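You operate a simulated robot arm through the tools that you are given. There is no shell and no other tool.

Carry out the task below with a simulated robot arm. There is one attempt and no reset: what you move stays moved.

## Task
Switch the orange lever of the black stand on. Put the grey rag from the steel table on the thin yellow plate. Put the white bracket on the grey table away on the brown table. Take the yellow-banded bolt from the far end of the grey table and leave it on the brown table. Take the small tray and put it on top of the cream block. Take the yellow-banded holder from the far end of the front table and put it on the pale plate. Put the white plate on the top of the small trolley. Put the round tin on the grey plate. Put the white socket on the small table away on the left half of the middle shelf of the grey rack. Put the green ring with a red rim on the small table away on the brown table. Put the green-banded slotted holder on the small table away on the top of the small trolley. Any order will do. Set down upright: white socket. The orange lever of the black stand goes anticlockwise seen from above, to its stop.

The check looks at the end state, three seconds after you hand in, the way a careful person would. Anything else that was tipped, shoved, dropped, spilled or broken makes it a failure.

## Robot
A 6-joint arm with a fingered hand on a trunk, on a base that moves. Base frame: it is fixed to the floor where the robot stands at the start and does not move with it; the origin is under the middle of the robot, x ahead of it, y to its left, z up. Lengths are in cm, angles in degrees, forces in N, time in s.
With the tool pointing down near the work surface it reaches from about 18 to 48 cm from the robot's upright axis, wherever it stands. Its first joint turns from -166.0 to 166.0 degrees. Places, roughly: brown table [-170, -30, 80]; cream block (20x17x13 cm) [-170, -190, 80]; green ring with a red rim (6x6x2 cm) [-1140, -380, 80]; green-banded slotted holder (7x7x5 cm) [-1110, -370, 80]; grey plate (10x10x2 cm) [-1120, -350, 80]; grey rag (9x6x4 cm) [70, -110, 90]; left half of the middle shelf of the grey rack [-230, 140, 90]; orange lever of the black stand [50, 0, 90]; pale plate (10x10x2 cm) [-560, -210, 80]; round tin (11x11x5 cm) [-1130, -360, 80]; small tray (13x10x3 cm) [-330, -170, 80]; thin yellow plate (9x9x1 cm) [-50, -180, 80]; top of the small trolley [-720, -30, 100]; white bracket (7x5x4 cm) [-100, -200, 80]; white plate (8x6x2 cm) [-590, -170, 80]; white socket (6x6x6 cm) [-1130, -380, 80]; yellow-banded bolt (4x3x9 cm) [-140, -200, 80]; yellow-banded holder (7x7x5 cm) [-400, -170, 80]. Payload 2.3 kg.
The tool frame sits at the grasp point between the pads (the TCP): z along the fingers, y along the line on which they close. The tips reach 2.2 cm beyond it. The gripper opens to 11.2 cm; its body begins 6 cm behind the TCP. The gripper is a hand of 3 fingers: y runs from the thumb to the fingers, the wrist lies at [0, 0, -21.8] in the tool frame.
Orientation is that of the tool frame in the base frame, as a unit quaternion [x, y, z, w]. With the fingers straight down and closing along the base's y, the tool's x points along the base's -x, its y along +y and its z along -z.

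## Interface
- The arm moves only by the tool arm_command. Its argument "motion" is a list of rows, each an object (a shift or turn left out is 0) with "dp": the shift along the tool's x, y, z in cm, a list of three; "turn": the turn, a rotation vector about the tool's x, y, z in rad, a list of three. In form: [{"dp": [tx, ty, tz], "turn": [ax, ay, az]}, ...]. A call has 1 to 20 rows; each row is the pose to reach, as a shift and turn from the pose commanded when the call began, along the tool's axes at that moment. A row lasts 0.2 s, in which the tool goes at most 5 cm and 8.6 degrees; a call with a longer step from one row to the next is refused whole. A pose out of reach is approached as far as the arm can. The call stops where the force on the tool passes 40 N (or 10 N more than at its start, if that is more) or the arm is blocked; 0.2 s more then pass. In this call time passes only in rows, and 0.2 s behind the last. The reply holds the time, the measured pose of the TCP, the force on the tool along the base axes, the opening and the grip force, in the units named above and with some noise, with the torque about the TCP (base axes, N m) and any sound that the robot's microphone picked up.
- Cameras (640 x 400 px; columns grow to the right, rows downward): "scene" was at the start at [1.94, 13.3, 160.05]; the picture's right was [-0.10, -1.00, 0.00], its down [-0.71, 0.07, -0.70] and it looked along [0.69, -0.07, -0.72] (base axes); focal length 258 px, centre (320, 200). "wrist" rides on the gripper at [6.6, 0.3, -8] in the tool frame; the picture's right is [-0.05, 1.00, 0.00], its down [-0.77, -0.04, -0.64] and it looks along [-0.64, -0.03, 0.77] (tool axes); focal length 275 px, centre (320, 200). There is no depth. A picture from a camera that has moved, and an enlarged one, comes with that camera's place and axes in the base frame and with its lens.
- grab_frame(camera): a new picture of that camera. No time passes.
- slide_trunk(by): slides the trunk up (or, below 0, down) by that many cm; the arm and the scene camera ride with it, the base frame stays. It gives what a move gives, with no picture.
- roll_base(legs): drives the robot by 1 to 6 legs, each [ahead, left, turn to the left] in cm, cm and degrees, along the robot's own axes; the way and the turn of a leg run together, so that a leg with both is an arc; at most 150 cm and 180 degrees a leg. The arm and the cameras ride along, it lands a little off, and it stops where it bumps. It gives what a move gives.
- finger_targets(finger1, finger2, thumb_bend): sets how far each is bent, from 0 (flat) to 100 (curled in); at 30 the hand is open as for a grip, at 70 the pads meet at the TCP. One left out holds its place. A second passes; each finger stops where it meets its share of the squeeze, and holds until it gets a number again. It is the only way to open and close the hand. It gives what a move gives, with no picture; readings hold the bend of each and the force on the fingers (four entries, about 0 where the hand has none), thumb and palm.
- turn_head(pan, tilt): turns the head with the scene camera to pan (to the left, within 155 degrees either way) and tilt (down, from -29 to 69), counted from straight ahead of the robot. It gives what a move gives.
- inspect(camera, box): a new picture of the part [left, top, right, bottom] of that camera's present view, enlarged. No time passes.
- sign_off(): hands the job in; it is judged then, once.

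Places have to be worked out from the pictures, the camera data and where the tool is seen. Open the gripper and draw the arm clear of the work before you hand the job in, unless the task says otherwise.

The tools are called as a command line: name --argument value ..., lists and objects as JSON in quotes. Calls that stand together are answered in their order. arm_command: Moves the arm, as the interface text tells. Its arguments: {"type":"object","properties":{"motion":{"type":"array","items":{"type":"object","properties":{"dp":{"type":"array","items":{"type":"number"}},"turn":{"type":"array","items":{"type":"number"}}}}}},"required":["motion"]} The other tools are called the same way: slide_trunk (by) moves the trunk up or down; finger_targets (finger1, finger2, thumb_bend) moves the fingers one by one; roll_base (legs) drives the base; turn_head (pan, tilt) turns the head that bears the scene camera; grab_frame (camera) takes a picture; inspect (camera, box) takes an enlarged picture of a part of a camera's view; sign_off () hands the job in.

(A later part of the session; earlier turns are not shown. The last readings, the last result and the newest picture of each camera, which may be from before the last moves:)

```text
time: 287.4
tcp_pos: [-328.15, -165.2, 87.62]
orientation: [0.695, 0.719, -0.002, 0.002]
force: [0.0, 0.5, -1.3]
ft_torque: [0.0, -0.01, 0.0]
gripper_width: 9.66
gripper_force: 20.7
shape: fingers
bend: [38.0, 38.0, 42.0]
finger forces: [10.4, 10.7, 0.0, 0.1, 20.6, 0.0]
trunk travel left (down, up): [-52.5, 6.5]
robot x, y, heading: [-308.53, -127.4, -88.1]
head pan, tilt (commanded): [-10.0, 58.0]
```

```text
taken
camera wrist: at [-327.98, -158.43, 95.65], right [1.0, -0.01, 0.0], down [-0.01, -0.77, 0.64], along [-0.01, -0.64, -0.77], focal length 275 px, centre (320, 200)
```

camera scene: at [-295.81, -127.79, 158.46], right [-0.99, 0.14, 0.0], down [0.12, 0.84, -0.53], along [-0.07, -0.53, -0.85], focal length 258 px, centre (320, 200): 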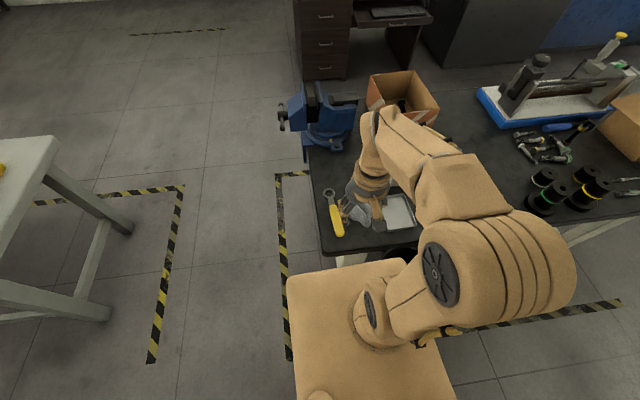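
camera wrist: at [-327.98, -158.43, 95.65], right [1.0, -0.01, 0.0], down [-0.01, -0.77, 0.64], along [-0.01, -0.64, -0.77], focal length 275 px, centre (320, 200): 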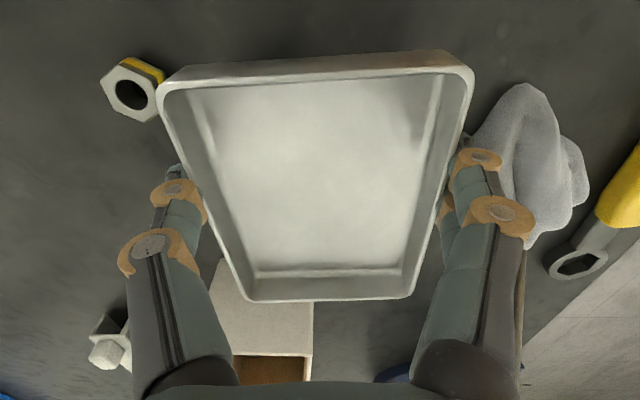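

The tray is lifted level and light. I raise it further, retract, and then drive to the grey table's far end, from where the cream block's top can be reached.

arm_command --motion '[{"dp": [0, 0, -4]}, {"dp": [0, 0, -8]}, {"dp": [2, 3, -11]}, {"dp": [4, 6.5, -13.5]}, {"dp": [6, 10, -16]}, {"dp": [8, 13.5, -18.5]}, {"dp": [10, 17, -20.5]}, {"dp": [11.8, 20.4, -22]}]'

roll_base --legs '[[-15, 0, 0], [0, 60, 0], [0, 0, 88], [0, -70, 0]]'

turn_head --pan 0 --tilt 50

grab_frame --camera "scene"

grab_frame --camera "wrist"

```text
time: 289.1
tcp_pos: [-307.97, -152.47, 109.58]
orientation: [0.695, 0.719, -0.001, 0.003]
force: [0.7, -0.8, -1.7]
ft_torque: [0.02, -0.02, 0.01]
gripper_width: 9.66
gripper_force: 20.7
shape: fingers
bend: [38.0, 38.0, 42.0]
finger forces: [10.4, 10.5, 0.0, 0.0, 20.6, 0.0]
trunk travel left (down, up): [-52.5, 6.5]
robot x, y, heading: [-308.77, -127.68, -88.0]
head pan, tilt (commanded): [-10.0, 58.0]
```

```text
time: 300.8
tcp_pos: [-221.42, -179.53, 109.64]
orientation: [-0.007, 1.0, 0.001, 0.002]
force: [-0.2, 0.4, -0.7]
ft_torque: [0.0, 0.04, 0.01]
gripper_width: 9.68
gripper_force: 20.5
shape: fingers
bend: [38.0, 38.0, 42.0]
finger forces: [10.3, 10.4, 0.0, 0.0, 20.3, 0.0]
trunk travel left (down, up): [-52.5, 6.5]
robot x, y, heading: [-246.42, -179.84, 1.1]
head pan, tilt (commanded): [-10.0, 58.0]
```

```text
time: 301.5
tcp_pos: [-221.48, -179.46, 109.54]
orientation: [-0.008, 1.0, 0.001, 0.002]
force: [0.2, 0.3, -1.8]
ft_torque: [-0.03, -0.02, 0.0]
gripper_width: 9.65
gripper_force: 20.4
shape: fingers
bend: [38.0, 38.0, 42.0]
finger forces: [10.2, 10.4, 0.0, 0.0, 20.2, 0.0]
trunk travel left (down, up): [-52.5, 6.5]
robot x, y, heading: [-246.83, -179.22, 0.9]
head pan, tilt (commanded): [0.0, 50.0]
```

```text
taken
camera scene: at [-245.16, -165.58, 159.48], right [0.02, -1.0, 0.0], down [-0.77, -0.01, -0.64], along [0.64, 0.01, -0.77], focal length 258 px, centre (320, 200)
```

scene: 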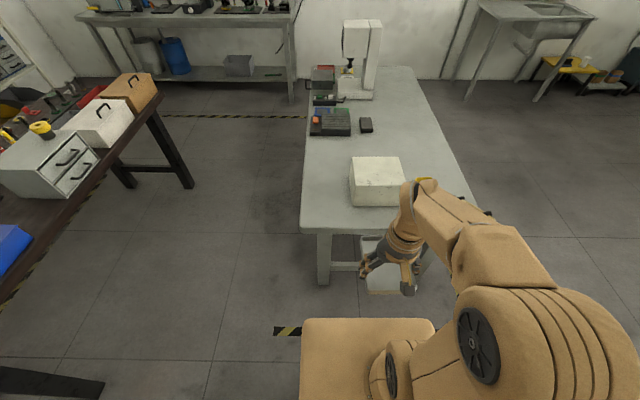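

```text
taken
camera wrist: at [-228.17, -179.21, 117.63], right [0.03, 1.0, 0.0], down [0.77, -0.02, 0.64], along [0.64, -0.02, -0.77], focal length 275 px, centre (320, 200)
```

wrist: 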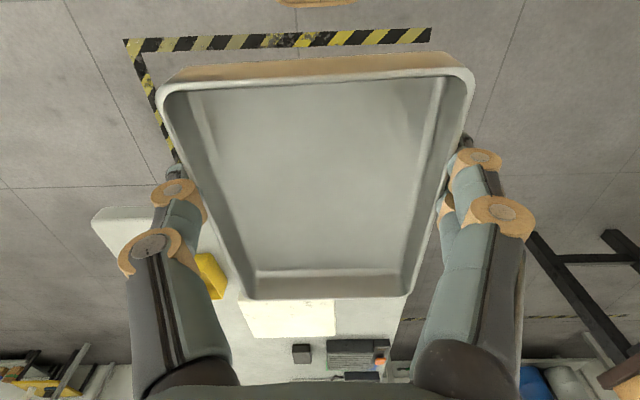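

The cream block is ahead. I zoom to measure its top face.

inspect --camera "scene" --box '[300, 130, 440, 240]'

```text
3.64 times, centred on (370, 185) of scene
camera zoom: at [-245.16, -165.58, 159.48], right [0.02, -1.0, 0.0], down [-0.77, -0.01, -0.64], along [0.64, 0.01, -0.77], focal length 939 px, centre (138, 254)
```

zoom: 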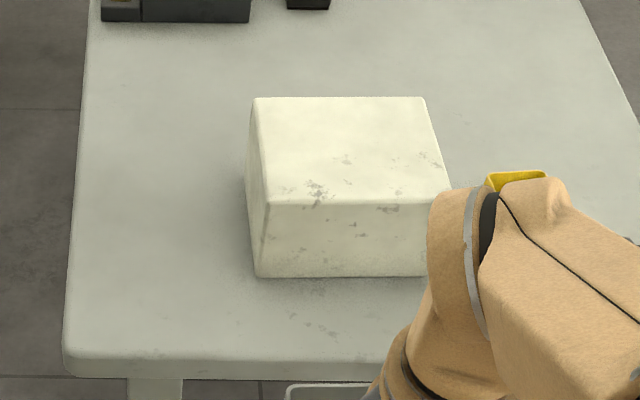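

The block's top face spans x -177..-161, y -198..-178 (centre (-169, -188)). I roll up to the table's far end and line up.

roll_base --legs '[[28.5, -8.5, -0.8]]'

turn_head --pan -10 --tilt 58

grab_frame --camera "scene"

```text
time: 303.5
tcp_pos: [-193.01, -188.11, 109.64]
orientation: [0.001, 1.0, 0.0, 0.002]
force: [0.9, 0.0, -0.5]
ft_torque: [-0.04, 0.01, -0.01]
gripper_width: 9.65
gripper_force: 20.3
shape: fingers
bend: [38.0, 38.0, 42.0]
finger forces: [10.2, 10.5, 0.0, 0.0, 20.2, 0.0]
trunk travel left (down, up): [-52.5, 6.5]
robot x, y, heading: [-218.22, -187.97, 0.0]
head pan, tilt (commanded): [0.0, 50.0]
```

```text
time: 304.3
tcp_pos: [-193.06, -188.07, 109.59]
orientation: [0.001, 1.0, 0.0, 0.002]
force: [-0.5, -0.6, -1.0]
ft_torque: [0.0, 0.02, 0.0]
gripper_width: 9.65
gripper_force: 20.2
shape: fingers
bend: [38.0, 38.0, 42.0]
finger forces: [10.3, 10.4, 0.1, 0.0, 20.3, 0.1]
trunk travel left (down, up): [-52.5, 6.5]
robot x, y, heading: [-217.98, -187.89, -0.2]
head pan, tilt (commanded): [-10.0, 58.0]
```

```text
taken
camera scene: at [-217.43, -174.95, 158.46], right [-0.17, -0.98, 0.0], down [-0.83, 0.15, -0.53], along [0.52, -0.09, -0.85], focal length 258 px, centre (320, 200)
```

scene: 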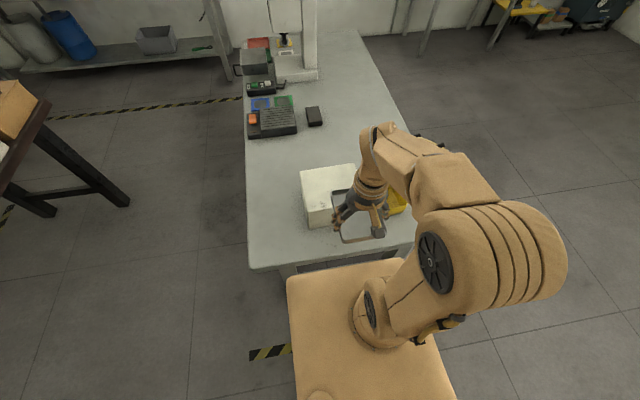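

I extend so the tray is over the block, staying above it, and check alignment.

arm_command --motion '[{"dp": [-4, 0, 1.5]}, {"dp": [-8, 0, 3]}, {"dp": [-12, 0.1, 4.5]}, {"dp": [-16, 0.1, 6.5]}, {"dp": [-19.5, 0.2, 8.5]}, {"dp": [-21.8, 0.2, 10.6]}]'

grab_frame --camera "wrist"

inspect --camera "scene" --box '[270, 120, 430, 240]'

```text
time: 305.7
tcp_pos: [-171.24, -187.88, 99.1]
orientation: [0.002, 1.0, 0.002, 0.001]
force: [0.3, -0.5, -0.5]
ft_torque: [0.01, 0.02, 0.01]
gripper_width: 9.65
gripper_force: 20.3
shape: fingers
bend: [38.0, 38.0, 42.0]
finger forces: [10.1, 10.4, 0.0, 0.0, 20.3, 0.1]
trunk travel left (down, up): [-52.5, 6.5]
robot x, y, heading: [-218.05, -187.94, 0.1]
head pan, tilt (commanded): [-10.0, 58.0]
```

```text
taken
camera wrist: at [-177.86, -187.5, 107.17], right [0.05, 1.0, 0.0], down [0.77, -0.04, 0.64], along [0.64, -0.03, -0.77], focal length 275 px, centre (320, 200)
```

wrist: 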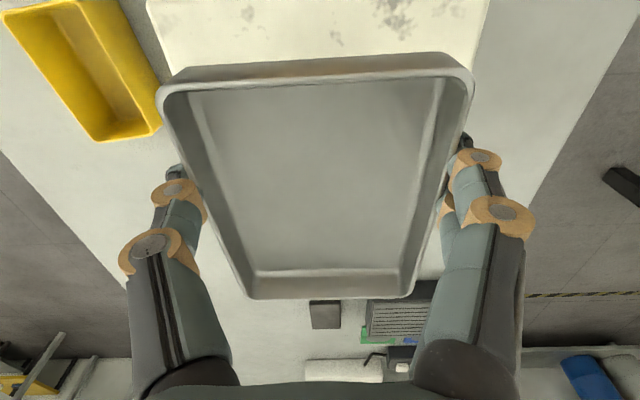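

```text
3.33 times, centred on (350, 180) of scene
camera zoom: at [-217.3, -174.96, 158.46], right [-0.17, -0.98, 0.0], down [-0.84, 0.15, -0.53], along [0.52, -0.09, -0.85], focal length 860 px, centre (220, 267)
```

zoom: 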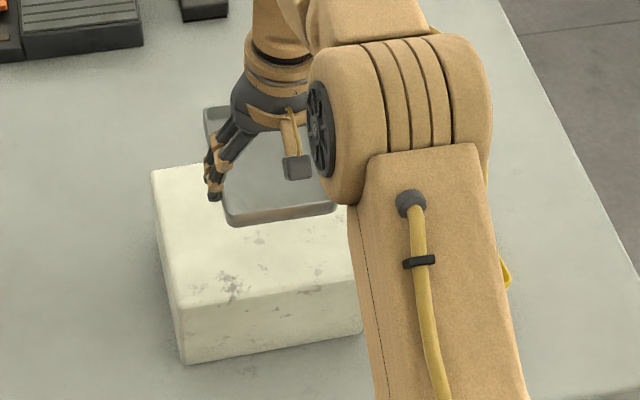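

Alignment looks good (about 2 cm margin all round). I lower the tray onto the block.

arm_command --motion '[{"dp": [0.2, 0, 2.5]}, {"dp": [0.2, 0, 5]}, {"dp": [0.2, 0, 7]}, {"dp": [0.2, 0, 7.8]}]'

arm_command --motion '[{"dp": [0, 0, 0.3]}, {"dp": [0, 0, 0.6]}, {"dp": [0, 0, 0.9]}]'

```text
time: 306.7
tcp_pos: [-171.2, -188.0, 91.39]
orientation: [0.001, 1.0, 0.0, 0.004]
force: [-0.6, -0.4, -1.5]
ft_torque: [0.01, 0.05, 0.02]
gripper_width: 9.63
gripper_force: 20.3
shape: fingers
bend: [38.0, 38.0, 42.0]
finger forces: [10.2, 10.3, 0.0, 0.0, 20.1, 0.0]
trunk travel left (down, up): [-52.5, 6.5]
robot x, y, heading: [-218.03, -187.92, -0.1]
head pan, tilt (commanded): [-10.0, 58.0]
```

```text
time: 307.5
tcp_pos: [-171.38, -187.93, 90.71]
orientation: [0.0, 1.0, 0.001, 0.005]
force: [3.7, 0.7, 17.8]
ft_torque: [-0.11, -0.02, -0.02]
gripper_width: 9.64
gripper_force: 20.7
shape: fingers
bend: [39.0, 39.0, 43.0]
finger forces: [10.0, 10.0, 0.0, 0.1, 21.8, 0.0]
trunk travel left (down, up): [-52.5, 6.5]
robot x, y, heading: [-218.33, -187.54, -0.1]
head pan, tilt (commanded): [-10.0, 58.0]
```

Contact with the block (18 N). I ease off and open.

arm_command --motion '[{"dp": [0, 0, -0.25]}]'

finger_targets --finger1 30 --finger2 30 --thumb_bend 30

grab_frame --camera "wrist"

```text
time: 307.9
tcp_pos: [-171.42, -187.9, 90.78]
orientation: [0.0, 1.0, 0.0, 0.002]
force: [3.7, 0.6, 10.0]
ft_torque: [-0.14, -0.06, 0.02]
gripper_width: 9.64
gripper_force: 20.0
shape: fingers
bend: [39.0, 39.0, 43.0]
finger forces: [10.2, 10.2, 0.0, 0.0, 21.2, 0.0]
trunk travel left (down, up): [-52.5, 6.5]
robot x, y, heading: [-218.09, -187.97, -0.2]
head pan, tilt (commanded): [-10.0, 58.0]
```

```text
time: 308.9
tcp_pos: [-171.36, -187.97, 90.66]
orientation: [0.0, 1.0, 0.0, 0.003]
force: [0.1, -0.4, 1.2]
ft_torque: [-0.03, 0.01, 0.0]
gripper_width: 11.11
gripper_force: 0.1
shape: fingers
bend: [30.0, 30.0, 30.0]
finger forces: [0.0, 0.1, 0.1, 0.1, 0.0, 0.0]
trunk travel left (down, up): [-52.5, 6.5]
robot x, y, heading: [-218.13, -187.6, 0.2]
head pan, tilt (commanded): [-10.0, 58.0]
```

```text
taken
camera wrist: at [-178.03, -187.56, 98.74], right [0.05, 1.0, 0.0], down [0.77, -0.04, 0.64], along [0.64, -0.03, -0.77], focal length 275 px, centre (320, 200)
```

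wrist: 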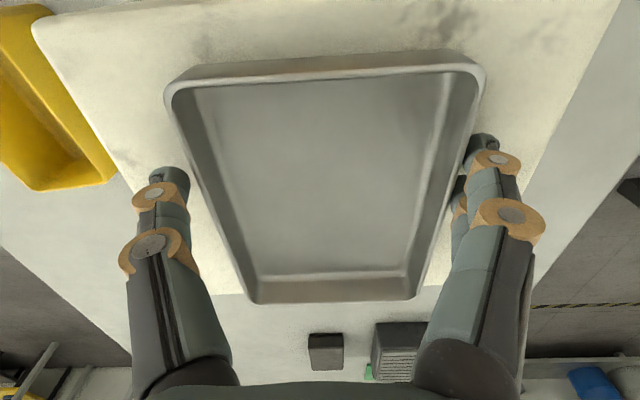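

The tray rests fully on the block. I lift away straight up and confirm.

arm_command --motion '[{"dp": [0, 0, -2]}, {"dp": [0, 0, -5]}, {"dp": [0, 0, -9]}, {"dp": [2, 0, -13]}, {"dp": [6, 0, -16]}, {"dp": [10, 0, -19]}, {"dp": [14, 0, -21]}, {"dp": [18, 0, -22]}, {"dp": [21.5, 0, -22]}]'

inspect --camera "scene" --box '[270, 120, 430, 240]'

```text
time: 310.9
tcp_pos: [-193.0, -188.12, 112.48]
orientation: [0.002, 1.0, 0.0, 0.002]
force: [-0.4, 0.3, 0.4]
ft_torque: [-0.02, 0.04, -0.03]
gripper_width: 11.11
gripper_force: 0.0
shape: fingers
bend: [30.0, 30.0, 30.0]
finger forces: [0.0, 0.0, 0.0, 0.0, 0.1, 0.0]
trunk travel left (down, up): [-52.5, 6.5]
robot x, y, heading: [-218.15, -187.67, -0.1]
head pan, tilt (commanded): [-10.0, 58.0]
```

```text
3.33 times, centred on (350, 180) of scene
camera zoom: at [-217.55, -174.97, 158.46], right [-0.17, -0.98, 0.0], down [-0.83, 0.15, -0.53], along [0.52, -0.09, -0.85], focal length 860 px, centre (220, 267)
```

zoom: 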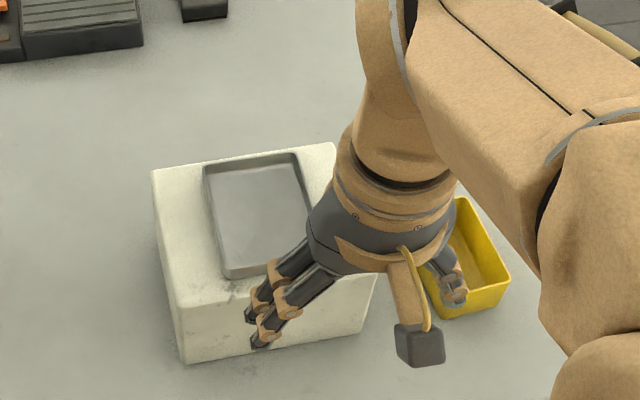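

The tray sits well on the cream block. Next is the yellow-banded holder near (-400, -170) on the front table; I drive there along the open side.

roll_base --legs '[[-22, 0, 0], [0, 75, 0], [0, 0, -90], [0, -145, 0]]'

turn_head --pan -10 --tilt 45

grab_frame --camera "scene"

```text
time: 326.8
tcp_pos: [-385.59, -140.83, 112.47]
orientation: [0.699, 0.715, -0.001, 0.003]
force: [0.4, 0.1, -0.5]
ft_torque: [-0.03, -0.01, 0.0]
gripper_width: 11.15
gripper_force: 0.1
shape: fingers
bend: [30.0, 30.0, 30.0]
finger forces: [0.1, 0.1, 0.0, 0.0, 0.0, 0.0]
trunk travel left (down, up): [-52.5, 6.5]
robot x, y, heading: [-386.26, -115.77, -88.6]
head pan, tilt (commanded): [-10.0, 58.0]
```

```text
time: 327.6
tcp_pos: [-385.61, -140.84, 112.42]
orientation: [0.7, 0.714, -0.001, 0.003]
force: [-0.3, 0.3, 0.2]
ft_torque: [0.01, -0.03, 0.01]
gripper_width: 11.1
gripper_force: 0.1
shape: fingers
bend: [30.0, 30.0, 30.0]
finger forces: [0.0, 0.0, 0.0, 0.0, 0.0, 0.0]
trunk travel left (down, up): [-52.5, 6.5]
robot x, y, heading: [-386.37, -115.74, -88.8]
head pan, tilt (commanded): [-10.0, 45.0]
```

```text
taken
camera scene: at [-373.5, -117.29, 160.17], right [-0.99, 0.15, 0.0], down [0.11, 0.7, -0.71], along [-0.11, -0.7, -0.71], focal length 258 px, centre (320, 200)
```

scene: 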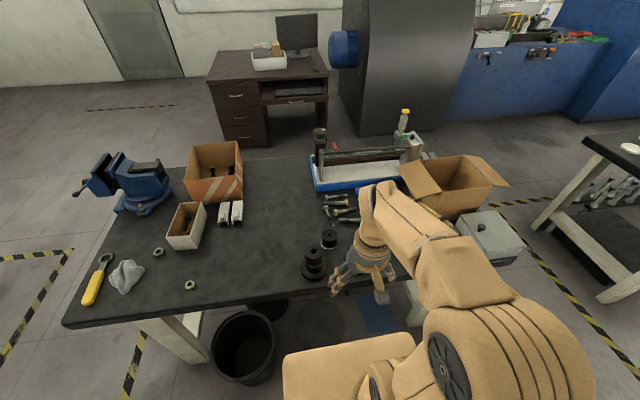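

I use the wrist camera to see the holders below the hand.

grab_frame --camera "wrist"

inspect --camera "scene" --box '[280, 180, 460, 310]'

```text
taken
camera wrist: at [-385.54, -134.09, 120.46], right [1.0, -0.03, 0.0], down [-0.02, -0.77, 0.64], along [-0.02, -0.64, -0.77], focal length 275 px, centre (320, 200)
```

wrist: 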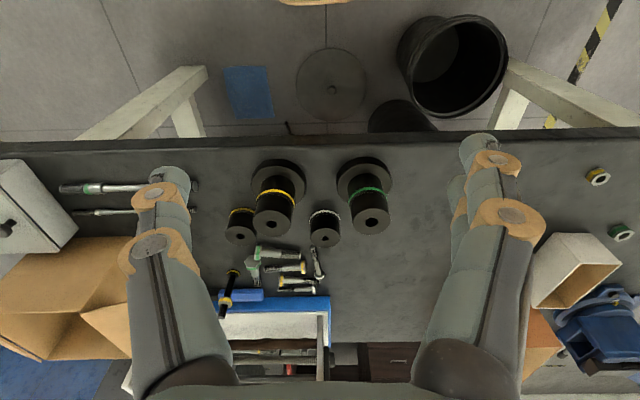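

```text
3.08 times, centred on (370, 245) of scene
camera zoom: at [-373.5, -117.29, 160.17], right [-0.99, 0.15, 0.0], down [0.11, 0.7, -0.71], along [-0.11, -0.7, -0.71], focal length 794 px, centre (166, 62)
```

zoom: 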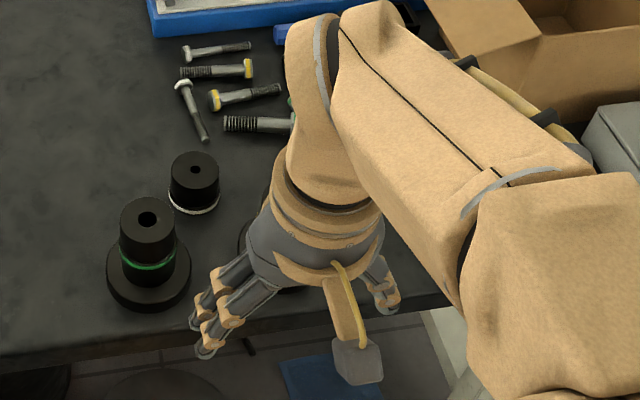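

The short yellow-banded holder (about 6 cm wide, 5 cm tall) is at (-402.4, -171.9); the taller one with a flange at (-394, -162) is a different piece. I line up with the short one.

roll_base --legs '[[9, -15.5, -1.2]]'

grab_frame --camera "wrist"

inspect --camera "wrist" --box '[240, 140, 440, 280]'

```text
time: 329.1
tcp_pos: [-401.39, -150.07, 112.37]
orientation: [0.709, 0.705, -0.001, 0.003]
force: [-0.7, 0.3, 0.1]
ft_torque: [0.02, 0.0, 0.01]
gripper_width: 11.12
gripper_force: 0.0
shape: fingers
bend: [30.0, 30.0, 30.0]
finger forces: [0.1, 0.0, 0.0, 0.1, 0.0, 0.0]
trunk travel left (down, up): [-52.5, 6.5]
robot x, y, heading: [-401.2, -124.63, -90.0]
head pan, tilt (commanded): [-10.0, 45.0]
```

```text
taken
camera wrist: at [-401.09, -143.27, 120.45], right [1.0, -0.05, 0.0], down [-0.04, -0.77, 0.64], along [-0.03, -0.64, -0.77], focal length 275 px, centre (320, 200)
```

wrist: 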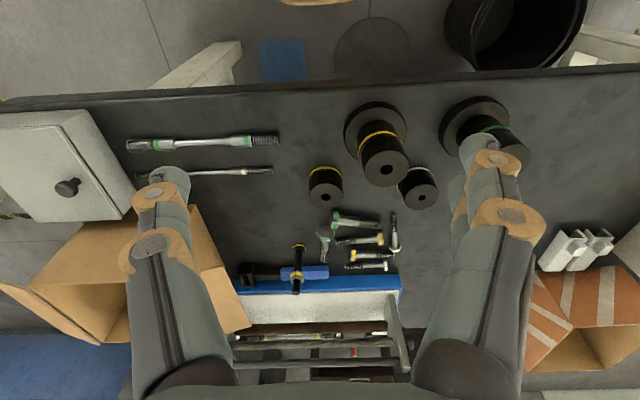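

```text
2.86 times, centred on (340, 210) of wrist
camera zoom: at [-401.09, -143.27, 120.45], right [1.0, -0.05, 0.0], down [-0.04, -0.77, 0.64], along [-0.03, -0.64, -0.77], focal length 786 px, centre (263, 171)
```

zoom: 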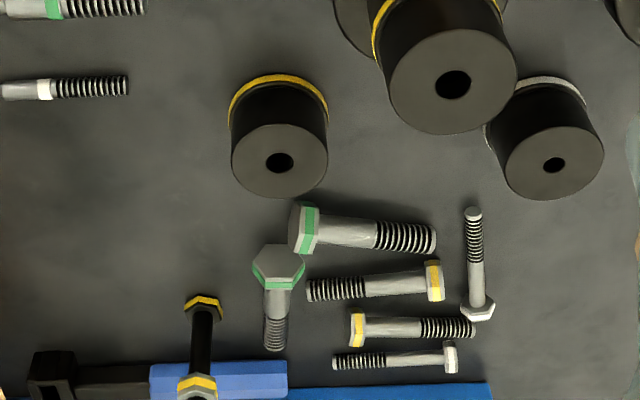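

Holder centre is (-401.5, -172.1). I pre-shape the hand and move above it.

finger_targets --finger1 36 --finger2 36 --thumb_bend 36

arm_command --motion '[{"dp": [-3.7, 0, 2]}, {"dp": [-7.4, 0, 4]}, {"dp": [-11.1, 0, 7]}, {"dp": [-14.8, 0, 10]}, {"dp": [-18.5, 0, 13]}, {"dp": [-22, 0, 16.4]}]'

grab_frame --camera "wrist"

```text
time: 330.1
tcp_pos: [-401.44, -150.04, 112.46]
orientation: [0.708, 0.706, -0.001, 0.003]
force: [0.2, -0.7, 0.0]
ft_torque: [0.01, -0.01, 0.04]
gripper_width: 9.61
gripper_force: 0.0
shape: fingers
bend: [36.0, 36.0, 36.0]
finger forces: [0.0, 0.0, 0.0, 0.0, 0.0, 0.0]
trunk travel left (down, up): [-52.5, 6.5]
robot x, y, heading: [-400.99, -124.5, -90.2]
head pan, tilt (commanded): [-10.0, 45.0]
```

```text
time: 331.5
tcp_pos: [-401.34, -172.34, 95.88]
orientation: [0.708, 0.706, -0.002, 0.001]
force: [0.2, 0.0, -0.4]
ft_torque: [0.01, 0.0, -0.01]
gripper_width: 9.55
gripper_force: 0.0
shape: fingers
bend: [36.0, 36.0, 36.0]
finger forces: [0.0, 0.0, 0.0, 0.0, 0.1, 0.0]
trunk travel left (down, up): [-52.5, 6.5]
robot x, y, heading: [-401.04, -124.69, -90.6]
head pan, tilt (commanded): [-10.0, 45.0]
```

```text
taken
camera wrist: at [-400.97, -165.57, 103.91], right [1.0, -0.05, 0.0], down [-0.04, -0.77, 0.64], along [-0.03, -0.64, -0.77], focal length 275 px, centre (320, 200)
```

wrist: 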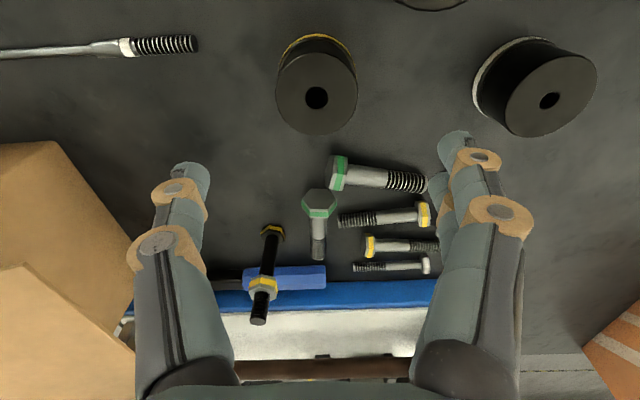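

The holder is right under the tool. I descend around it.

arm_command --motion '[{"dp": [-0.1, -0.1, 3]}, {"dp": [-0.2, -0.15, 6]}, {"dp": [-0.2, -0.15, 9]}, {"dp": [-0.2, -0.15, 11.5]}, {"dp": [-0.2, -0.15, 13]}]'

grab_frame --camera "wrist"

```text
time: 332.7
tcp_pos: [-401.57, -172.35, 83.07]
orientation: [0.708, 0.706, -0.001, 0.002]
force: [0.4, 0.5, -0.1]
ft_torque: [-0.01, -0.01, 0.03]
gripper_width: 9.56
gripper_force: 0.2
shape: fingers
bend: [36.0, 36.0, 36.0]
finger forces: [0.0, 0.0, 0.1, 0.1, 0.1, 0.1]
trunk travel left (down, up): [-52.5, 6.5]
robot x, y, heading: [-401.06, -124.48, -90.0]
head pan, tilt (commanded): [-10.0, 45.0]
```

```text
taken
camera wrist: at [-401.26, -165.61, 91.06], right [1.0, -0.05, 0.0], down [-0.04, -0.77, 0.64], along [-0.03, -0.64, -0.77], focal length 275 px, centre (320, 200)
```

wrist: 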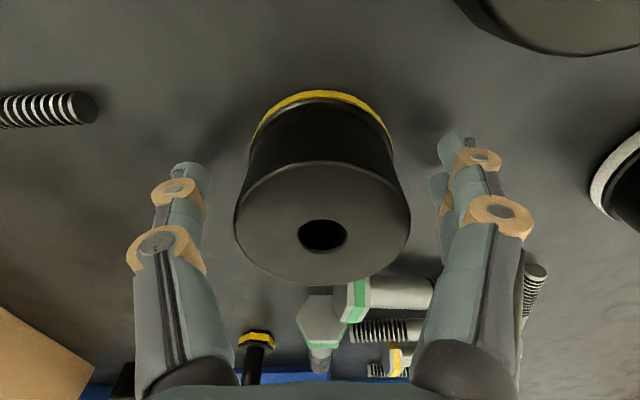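

Holder centred between thumb and fingers; I nudge 0.4 cm, close firmly and lift.

arm_command --motion '[{"dp": [0.4, 0, 0]}]'

finger_targets --finger1 62 --finger2 62 --thumb_bend 62

arm_command --motion '[{"dp": [0, 0, -1]}, {"dp": [0, 0, -3]}, {"dp": [0, 0, -6]}, {"dp": [0, 0, -10]}]'

grab_frame --camera "wrist"

```text
time: 333.1
tcp_pos: [-401.57, -171.88, 83.04]
orientation: [0.709, 0.705, -0.001, 0.003]
force: [0.4, -0.2, -0.1]
ft_torque: [0.03, 0.01, 0.02]
gripper_width: 9.58
gripper_force: 0.0
shape: fingers
bend: [36.0, 36.0, 36.0]
finger forces: [0.1, 0.0, 0.0, 0.0, 0.0, 0.0]
trunk travel left (down, up): [-52.5, 6.5]
robot x, y, heading: [-400.96, -124.6, -90.2]
head pan, tilt (commanded): [-10.0, 45.0]
```

```text
time: 334.1
tcp_pos: [-401.68, -171.93, 83.12]
orientation: [0.709, 0.705, -0.002, 0.001]
force: [1.3, 0.0, -1.3]
ft_torque: [0.06, -0.03, -0.01]
gripper_width: 5.25
gripper_force: 12.3
shape: fingers
bend: [52.0, 51.0, 55.0]
finger forces: [6.0, 7.1, 0.0, 0.0, 11.5, 0.0]
trunk travel left (down, up): [-52.5, 6.5]
robot x, y, heading: [-401.27, -125.05, -90.1]
head pan, tilt (commanded): [-10.0, 45.0]
```

```text
time: 335.1
tcp_pos: [-401.57, -171.68, 93.07]
orientation: [0.709, 0.705, -0.002, 0.003]
force: [0.1, 0.0, -7.7]
ft_torque: [0.02, -0.01, 0.01]
gripper_width: 5.23
gripper_force: 12.5
shape: fingers
bend: [53.0, 51.0, 55.0]
finger forces: [5.5, 6.7, 0.0, 0.0, 12.4, 0.1]
trunk travel left (down, up): [-52.5, 6.5]
robot x, y, heading: [-400.99, -124.3, -90.1]
head pan, tilt (commanded): [-10.0, 45.0]
```

```text
taken
camera wrist: at [-401.21, -165.04, 101.14], right [1.0, -0.05, 0.0], down [-0.04, -0.77, 0.64], along [-0.03, -0.64, -0.77], focal length 275 px, centre (320, 200)
```

wrist: 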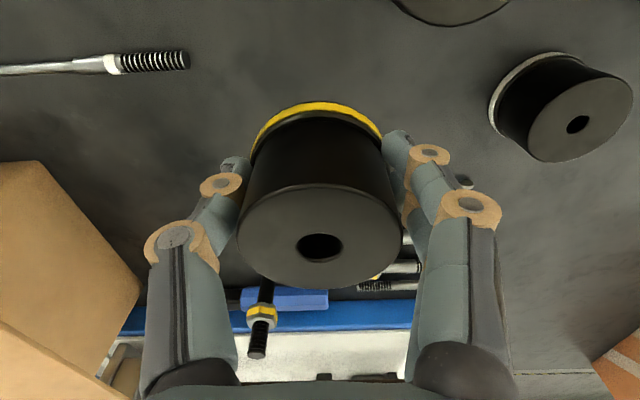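

It is heavy (~7.7 N). I squeeze harder before moving on.

finger_targets --finger1 80 --finger2 80 --thumb_bend 80

inspect --camera "wrist" --box '[200, 80, 440, 300]'

```text
time: 336.1
tcp_pos: [-401.47, -171.9, 93.01]
orientation: [0.709, 0.705, -0.001, 0.002]
force: [-0.7, -0.6, -8.1]
ft_torque: [0.08, 0.03, -0.04]
gripper_width: 4.94
gripper_force: 25.0
shape: fingers
bend: [51.0, 49.0, 60.0]
finger forces: [11.0, 14.0, 0.1, 0.0, 24.2, 0.0]
trunk travel left (down, up): [-52.5, 6.5]
robot x, y, heading: [-400.68, -124.8, -90.2]
head pan, tilt (commanded): [-10.0, 45.0]
```

```text
1.82 times, centred on (320, 190) of wrist
camera zoom: at [-401.21, -165.11, 101.08], right [1.0, -0.05, 0.0], down [-0.04, -0.77, 0.64], along [-0.03, -0.64, -0.77], focal length 500 px, centre (320, 218)
```

zoom: 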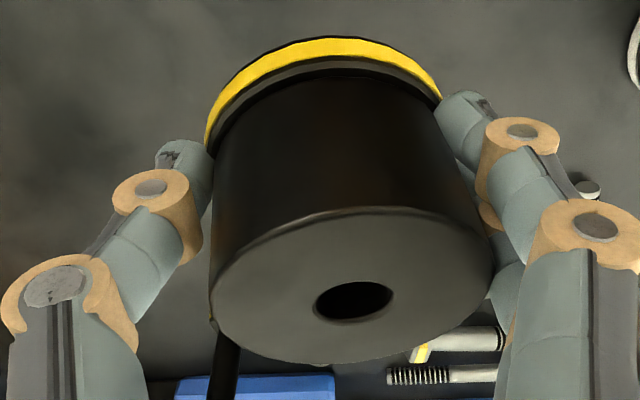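

The grip saturates at 25 N, ample for the weight. I raise and retract, then check that nothing slips.

arm_command --motion '[{"dp": [0, 0, -3]}, {"dp": [1, 0, -6]}, {"dp": [4, 0, -9]}, {"dp": [8, 0, -11.5]}, {"dp": [12, 0, -14]}, {"dp": [16, 0, -15.5]}, {"dp": [20, 0, -17]}, {"dp": [22, 0, -18]}]'

inspect --camera "wrist" --box '[200, 80, 440, 300]'

turn_head --pan -70 --tilt 30

grab_frame --camera "scene"

```text
time: 337.9
tcp_pos: [-401.34, -149.56, 110.79]
orientation: [0.709, 0.705, -0.002, 0.002]
force: [0.6, 0.4, -8.2]
ft_torque: [0.08, 0.05, 0.01]
gripper_width: 4.95
gripper_force: 24.8
shape: fingers
bend: [51.0, 49.0, 60.0]
finger forces: [11.6, 14.6, 0.0, 0.0, 23.9, 0.1]
trunk travel left (down, up): [-52.5, 6.5]
robot x, y, heading: [-400.88, -124.67, -90.2]
head pan, tilt (commanded): [-10.0, 45.0]
```

```text
1.82 times, centred on (320, 190) of wrist
camera zoom: at [-401.01, -142.91, 118.82], right [1.0, -0.05, 0.0], down [-0.04, -0.77, 0.64], along [-0.03, -0.64, -0.77], focal length 500 px, centre (320, 218)
```

zoom: 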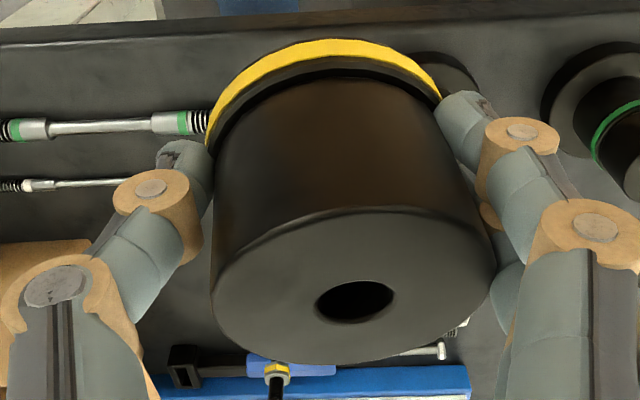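

```text
time: 339.2
tcp_pos: [-401.3, -149.69, 110.75]
orientation: [0.709, 0.705, -0.001, 0.003]
force: [0.7, -0.3, -7.6]
ft_torque: [0.05, 0.07, -0.05]
gripper_width: 4.95
gripper_force: 24.7
shape: fingers
bend: [51.0, 49.0, 60.0]
finger forces: [11.6, 14.5, 0.1, 0.0, 23.9, 0.0]
trunk travel left (down, up): [-52.5, 6.5]
robot x, y, heading: [-401.41, -124.44, -90.2]
head pan, tilt (commanded): [-70.0, 30.0]
```

```text
taken
camera scene: at [-395.62, -121.89, 162.43], right [-0.34, 0.94, 0.0], down [0.47, 0.17, -0.87], along [-0.81, -0.29, -0.5], focal length 258 px, centre (320, 200)
```

scene: 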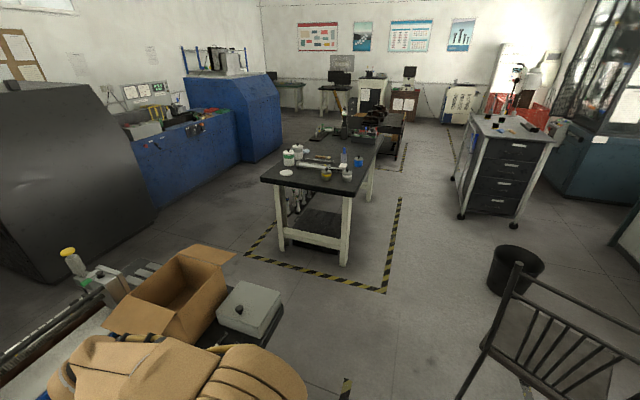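

The second table (near end x ≈ -545) holds the pale plate at about (-560, -208). I go through the gap between the two tables and turn to face it.

roll_base --legs '[[-5, 0, 0], [0, -95, 0], [88, 0, 0], [0, 0, -90]]'

turn_head --pan 0 --tilt 45

grab_frame --camera "scene"

grab_frame --camera "wrist"

```text
time: 352.8
tcp_pos: [-523.06, -205.12, 110.83]
orientation: [1.0, -0.026, -0.002, 0.001]
force: [0.8, 0.4, -7.6]
ft_torque: [0.03, -0.05, 0.0]
gripper_width: 4.65
gripper_force: 22.0
shape: fingers
bend: [52.0, 49.0, 62.0]
finger forces: [10.3, 13.0, 0.0, 0.0, 21.8, 0.0]
trunk travel left (down, up): [-52.5, 6.5]
robot x, y, heading: [-497.63, -206.65, 177.2]
head pan, tilt (commanded): [-70.0, 30.0]
```

```text
time: 354.2
tcp_pos: [-523.08, -205.1, 110.73]
orientation: [1.0, -0.027, -0.003, 0.001]
force: [-1.3, 0.0, -8.1]
ft_torque: [0.04, -0.04, -0.01]
gripper_width: 4.61
gripper_force: 22.5
shape: fingers
bend: [52.0, 49.0, 62.0]
finger forces: [10.3, 13.0, 0.0, 0.0, 21.9, 0.0]
trunk travel left (down, up): [-52.5, 6.5]
robot x, y, heading: [-498.16, -206.59, 177.0]
head pan, tilt (commanded): [0.0, 45.0]
```

```text
taken
camera scene: at [-500.99, -220.45, 160.17], right [0.05, 1.0, 0.0], down [0.71, -0.04, -0.71], along [-0.71, 0.04, -0.71], focal length 258 px, centre (320, 200)
```

scene: 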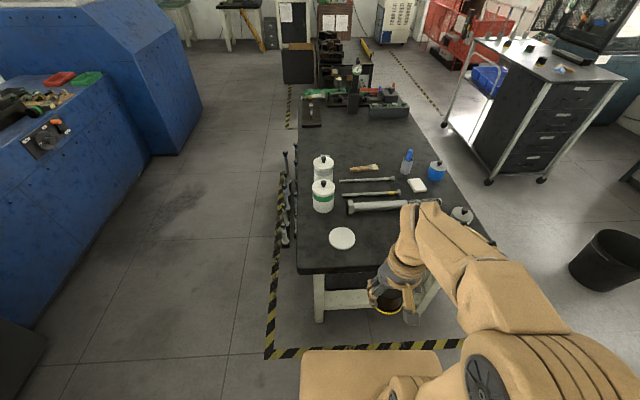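

```text
taken
camera wrist: at [-516.36, -205.66, 118.82], right [-0.1, -1.0, 0.0], down [-0.76, 0.08, 0.64], along [-0.64, 0.06, -0.77], focal length 275 px, centre (320, 200)
```

wrist: 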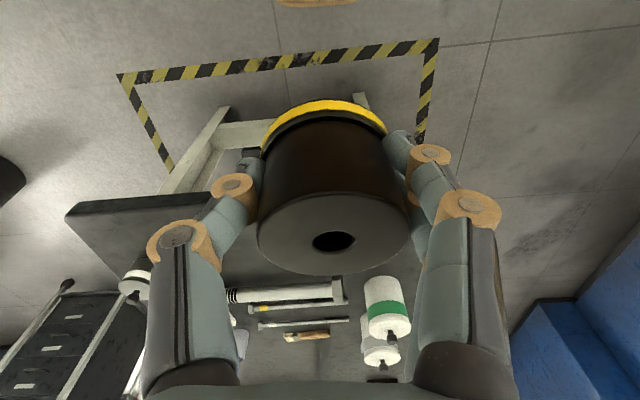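

The pale round plate is at about (-559, -209). I straighten and roll up to the table end.

roll_base --legs '[[19, 2, 3]]'

grab_frame --camera "scene"

grab_frame --camera "wrist"

```text
time: 355.8
tcp_pos: [-542.08, -207.94, 110.8]
orientation: [1.0, 0.0, -0.002, 0.0]
force: [-0.1, 0.5, -7.9]
ft_torque: [0.03, -0.1, -0.02]
gripper_width: 4.65
gripper_force: 22.8
shape: fingers
bend: [52.0, 49.0, 62.0]
finger forces: [10.3, 13.1, 0.0, 0.0, 21.7, 0.1]
trunk travel left (down, up): [-52.5, 6.5]
robot x, y, heading: [-516.9, -208.21, -180.2]
head pan, tilt (commanded): [0.0, 45.0]
```

```text
taken
camera scene: at [-519.35, -222.15, 160.17], right [0.0, 1.0, 0.0], down [0.71, 0.0, -0.71], along [-0.71, 0.0, -0.71], focal length 258 px, centre (320, 200)
```

scene: 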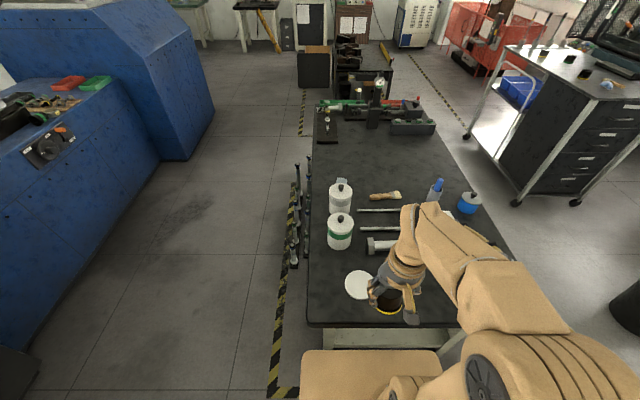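

```text
taken
camera wrist: at [-535.45, -208.17, 118.81], right [-0.05, -1.0, 0.0], down [-0.77, 0.04, 0.64], along [-0.64, 0.03, -0.77], focal length 275 px, centre (320, 200)
```

wrist: 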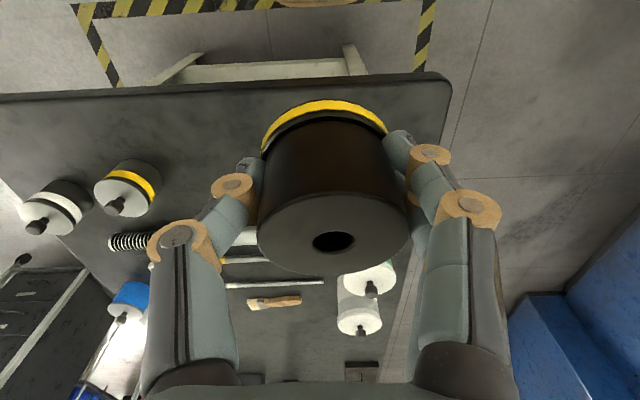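

Plate centre ≈ (-558.9, -209). I bring the holder over it, still well above.

arm_command --motion '[{"dp": [-3, 0.1, 2.5]}, {"dp": [-6, 0.2, 5]}, {"dp": [-9, 0.3, 8]}, {"dp": [-12, 0.4, 11]}, {"dp": [-14.5, 0.5, 14]}, {"dp": [-16.5, 0.5, 17]}]'

grab_frame --camera "wrist"

inspect --camera "scene" --box '[290, 220, 450, 330]'

```text
time: 357.1
tcp_pos: [-558.8, -208.46, 93.92]
orientation: [1.0, 0.0, -0.001, 0.0]
force: [-0.3, -0.6, -8.7]
ft_torque: [0.03, -0.07, 0.02]
gripper_width: 4.62
gripper_force: 23.2
shape: fingers
bend: [52.0, 48.0, 62.0]
finger forces: [11.1, 13.3, 0.1, 0.0, 21.6, 0.0]
trunk travel left (down, up): [-52.5, 6.5]
robot x, y, heading: [-516.91, -208.29, -180.2]
head pan, tilt (commanded): [0.0, 45.0]
```

```text
taken
camera wrist: at [-552.07, -208.7, 101.86], right [-0.05, -1.0, 0.0], down [-0.77, 0.04, 0.64], along [-0.64, 0.03, -0.77], focal length 275 px, centre (320, 200)
```

wrist: 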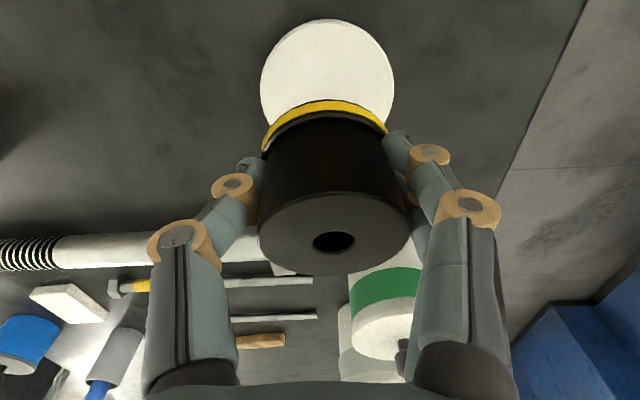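

```text
3.64 times, centred on (370, 275) of scene
camera zoom: at [-519.47, -222.14, 160.17], right [0.0, 1.0, 0.0], down [0.71, 0.0, -0.71], along [-0.71, 0.0, -0.71], focal length 939 px, centre (138, -73)
```

zoom: 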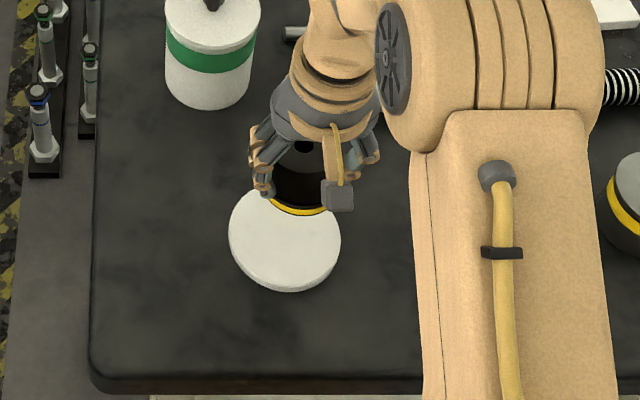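

The plate centre is under the holder within ~0.5 cm. I lower it, with fine steps at the end.

arm_command --motion '[{"dp": [0.2, 0, 2.5]}, {"dp": [0.3, 0, 5]}, {"dp": [0.3, 0, 7]}, {"dp": [0.3, 0, 8]}]'

arm_command --motion '[{"dp": [0, 0, 0.4]}, {"dp": [0, 0, 0.8]}, {"dp": [0, 0, 1.2]}, {"dp": [0, 0, 1.5]}]'

```text
time: 358.1
tcp_pos: [-558.36, -208.67, 85.76]
orientation: [1.0, 0.0, -0.004, 0.001]
force: [-1.1, -1.5, -8.4]
ft_torque: [-0.01, -0.07, -0.01]
gripper_width: 4.6
gripper_force: 23.6
shape: fingers
bend: [52.0, 48.0, 62.0]
finger forces: [11.2, 13.2, 0.0, 0.1, 21.7, 0.0]
trunk travel left (down, up): [-52.5, 6.5]
robot x, y, heading: [-517.22, -208.17, -180.2]
head pan, tilt (commanded): [0.0, 45.0]
```

```text
time: 359.1
tcp_pos: [-558.36, -208.51, 84.75]
orientation: [1.0, 0.0, -0.006, 0.001]
force: [-0.9, 2.1, 29.6]
ft_torque: [-0.51, 0.08, -0.04]
gripper_width: 4.54
gripper_force: 29.9
shape: fingers
bend: [53.0, 50.0, 62.0]
finger forces: [16.5, 14.7, 0.1, 0.0, 28.2, 0.1]
trunk travel left (down, up): [-52.5, 6.5]
robot x, y, heading: [-517.16, -207.73, -179.8]
head pan, tilt (commanded): [0.0, 45.0]
```

Firm contact. I ease up and open in stages.

arm_command --motion '[{"dp": [0, 0, -0.5]}]'

finger_targets --finger1 48 --finger2 46 --thumb_bend 54

finger_targets --finger1 38 --finger2 38 --thumb_bend 38

grab_frame --camera "wrist"

```text
time: 359.6
tcp_pos: [-558.43, -208.37, 84.86]
orientation: [1.0, 0.001, -0.002, 0.001]
force: [-1.1, -0.1, 1.3]
ft_torque: [-0.28, 0.06, 0.0]
gripper_width: 4.53
gripper_force: 23.9
shape: fingers
bend: [53.0, 50.0, 62.0]
finger forces: [11.0, 13.5, 0.1, 0.0, 22.8, 0.0]
trunk travel left (down, up): [-52.5, 6.5]
robot x, y, heading: [-517.34, -208.72, -179.7]
head pan, tilt (commanded): [0.0, 45.0]
```

```text
time: 360.6
tcp_pos: [-558.54, -208.54, 84.79]
orientation: [1.0, 0.0, -0.003, 0.001]
force: [0.6, -0.2, -0.7]
ft_torque: [0.04, -0.02, 0.03]
gripper_width: 5.24
gripper_force: 0.1
shape: fingers
bend: [48.0, 45.0, 54.0]
finger forces: [0.5, 0.2, 0.1, 0.0, 0.1, 0.0]
trunk travel left (down, up): [-52.5, 6.5]
robot x, y, heading: [-517.15, -208.06, -180.1]
head pan, tilt (commanded): [0.0, 45.0]
```

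```text
time: 361.6
tcp_pos: [-558.33, -208.47, 84.88]
orientation: [1.0, 0.001, -0.003, 0.001]
force: [-0.2, 0.5, 0.0]
ft_torque: [0.02, -0.02, 0.02]
gripper_width: 8.9
gripper_force: 0.0
shape: fingers
bend: [38.0, 38.0, 38.0]
finger forces: [0.1, 0.1, 0.1, 0.1, 0.0, 0.1]
trunk travel left (down, up): [-52.5, 6.5]
robot x, y, heading: [-517.11, -208.0, -180.0]
head pan, tilt (commanded): [0.0, 45.0]
```

```text
taken
camera wrist: at [-551.74, -208.72, 92.9], right [-0.05, -1.0, 0.0], down [-0.77, 0.04, 0.64], along [-0.64, 0.03, -0.77], focal length 275 px, centre (320, 200)
```

wrist: 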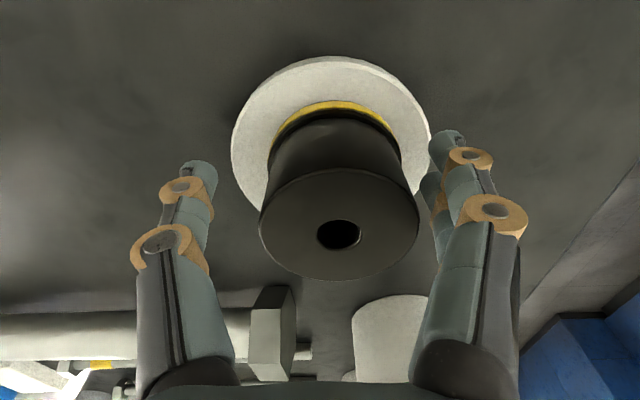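

The holder stands on the pale plate. I lift up and verify.

arm_command --motion '[{"dp": [0, 0, -3]}, {"dp": [0, 0, -6.5]}, {"dp": [0, 0, -10]}, {"dp": [0, 0, -14]}, {"dp": [4, 0, -17]}, {"dp": [8, 0, -20]}, {"dp": [12, 0, -23]}, {"dp": [16, 0, -26]}]'

grab_frame --camera "wrist"

inspect --camera "scene" --box '[290, 160, 490, 330]'

```text
time: 363.4
tcp_pos: [-542.0, -208.75, 111.0]
orientation: [1.0, 0.0, -0.004, 0.001]
force: [-0.5, 0.5, 0.8]
ft_torque: [0.01, -0.04, -0.05]
gripper_width: 8.89
gripper_force: 0.0
shape: fingers
bend: [38.0, 38.0, 38.0]
finger forces: [0.0, 0.1, 0.0, 0.0, 0.0, 0.0]
trunk travel left (down, up): [-52.5, 6.5]
robot x, y, heading: [-516.89, -208.16, -180.2]
head pan, tilt (commanded): [0.0, 45.0]
```

```text
taken
camera wrist: at [-535.35, -208.94, 118.94], right [-0.05, -1.0, 0.0], down [-0.77, 0.04, 0.64], along [-0.64, 0.03, -0.77], focal length 275 px, centre (320, 200)
```

wrist: 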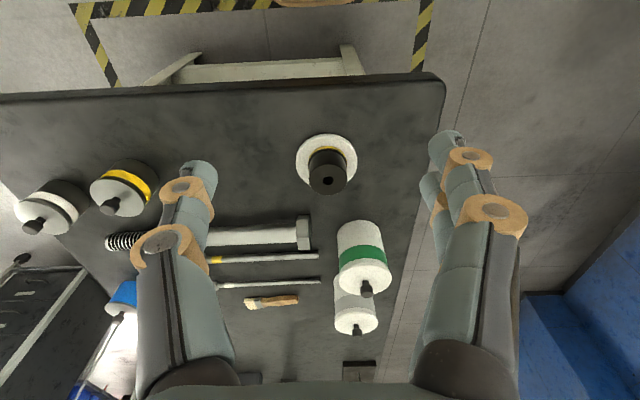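

```text
2.35 times, centred on (390, 245) of scene
camera zoom: at [-519.01, -222.13, 160.17], right [0.0, 1.0, 0.0], down [0.71, 0.0, -0.71], along [-0.71, 0.0, -0.71], focal length 607 px, centre (155, 94)
```

zoom: 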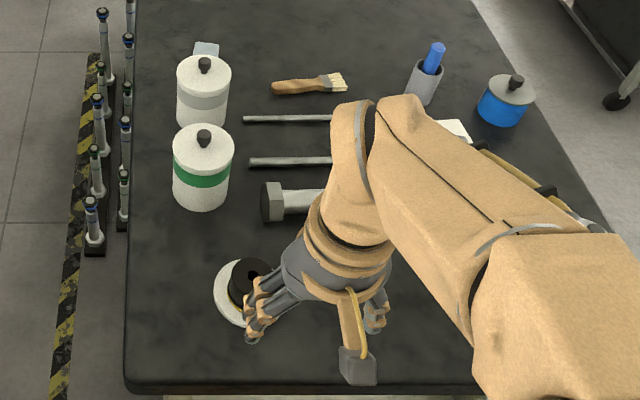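

Holder placed on the pale plate. Next: the white plate at about (-588, -171); I first check where the chair stands before backing out.

turn_head --pan -90 --tilt 35

grab_frame --camera "scene"

turn_head --pan -45 --tilt 35

grab_frame --camera "scene"

```text
time: 365.0
tcp_pos: [-542.22, -208.76, 110.83]
orientation: [1.0, 0.0, -0.003, 0.001]
force: [0.4, 0.4, 0.1]
ft_torque: [-0.01, 0.02, -0.01]
gripper_width: 8.9
gripper_force: 0.1
shape: fingers
bend: [38.0, 38.0, 38.0]
finger forces: [0.0, 0.0, 0.0, 0.0, 0.0, 0.1]
trunk travel left (down, up): [-52.5, 6.5]
robot x, y, heading: [-516.8, -207.99, -180.1]
head pan, tilt (commanded): [-90.0, 35.0]
```

```text
taken
camera scene: at [-511.08, -213.32, 161.65], right [1.0, 0.0, 0.0], down [0.0, -0.57, -0.82], along [0.0, 0.82, -0.57], focal length 258 px, centre (320, 200)
```

scene: 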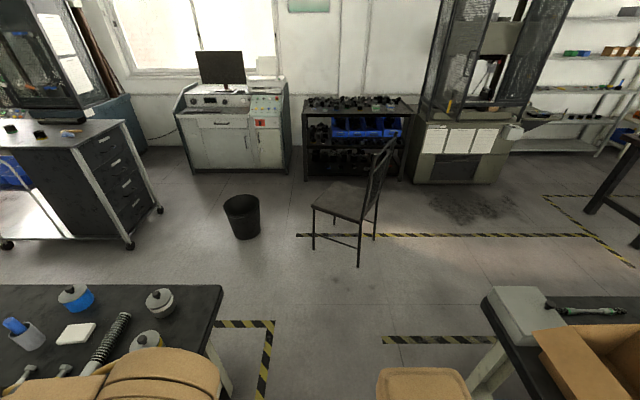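

```text
time: 366.1
tcp_pos: [-542.26, -208.67, 110.9]
orientation: [1.0, 0.0, -0.003, 0.001]
force: [0.1, -0.2, 0.1]
ft_torque: [-0.01, 0.0, 0.01]
gripper_width: 8.88
gripper_force: 0.0
shape: fingers
bend: [38.0, 38.0, 38.0]
finger forces: [0.1, 0.1, 0.0, 0.0, 0.0, 0.0]
trunk travel left (down, up): [-52.5, 6.5]
robot x, y, heading: [-517.1, -207.97, -180.0]
head pan, tilt (commanded): [-45.0, 35.0]
```

```text
taken
camera scene: at [-517.29, -215.9, 161.66], right [0.71, 0.71, 0.0], down [0.41, -0.41, -0.82], along [-0.58, 0.58, -0.57], focal length 258 px, centre (320, 200)
```

scene: 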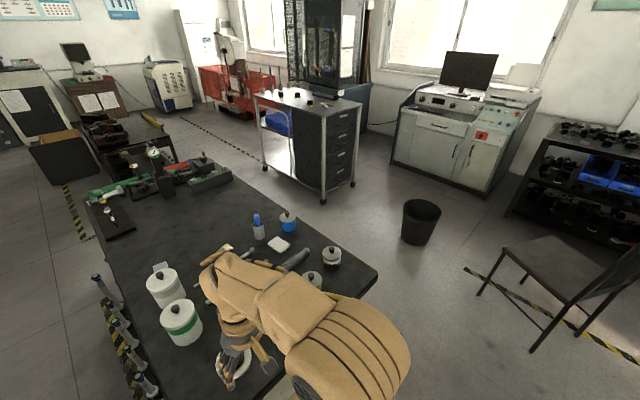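

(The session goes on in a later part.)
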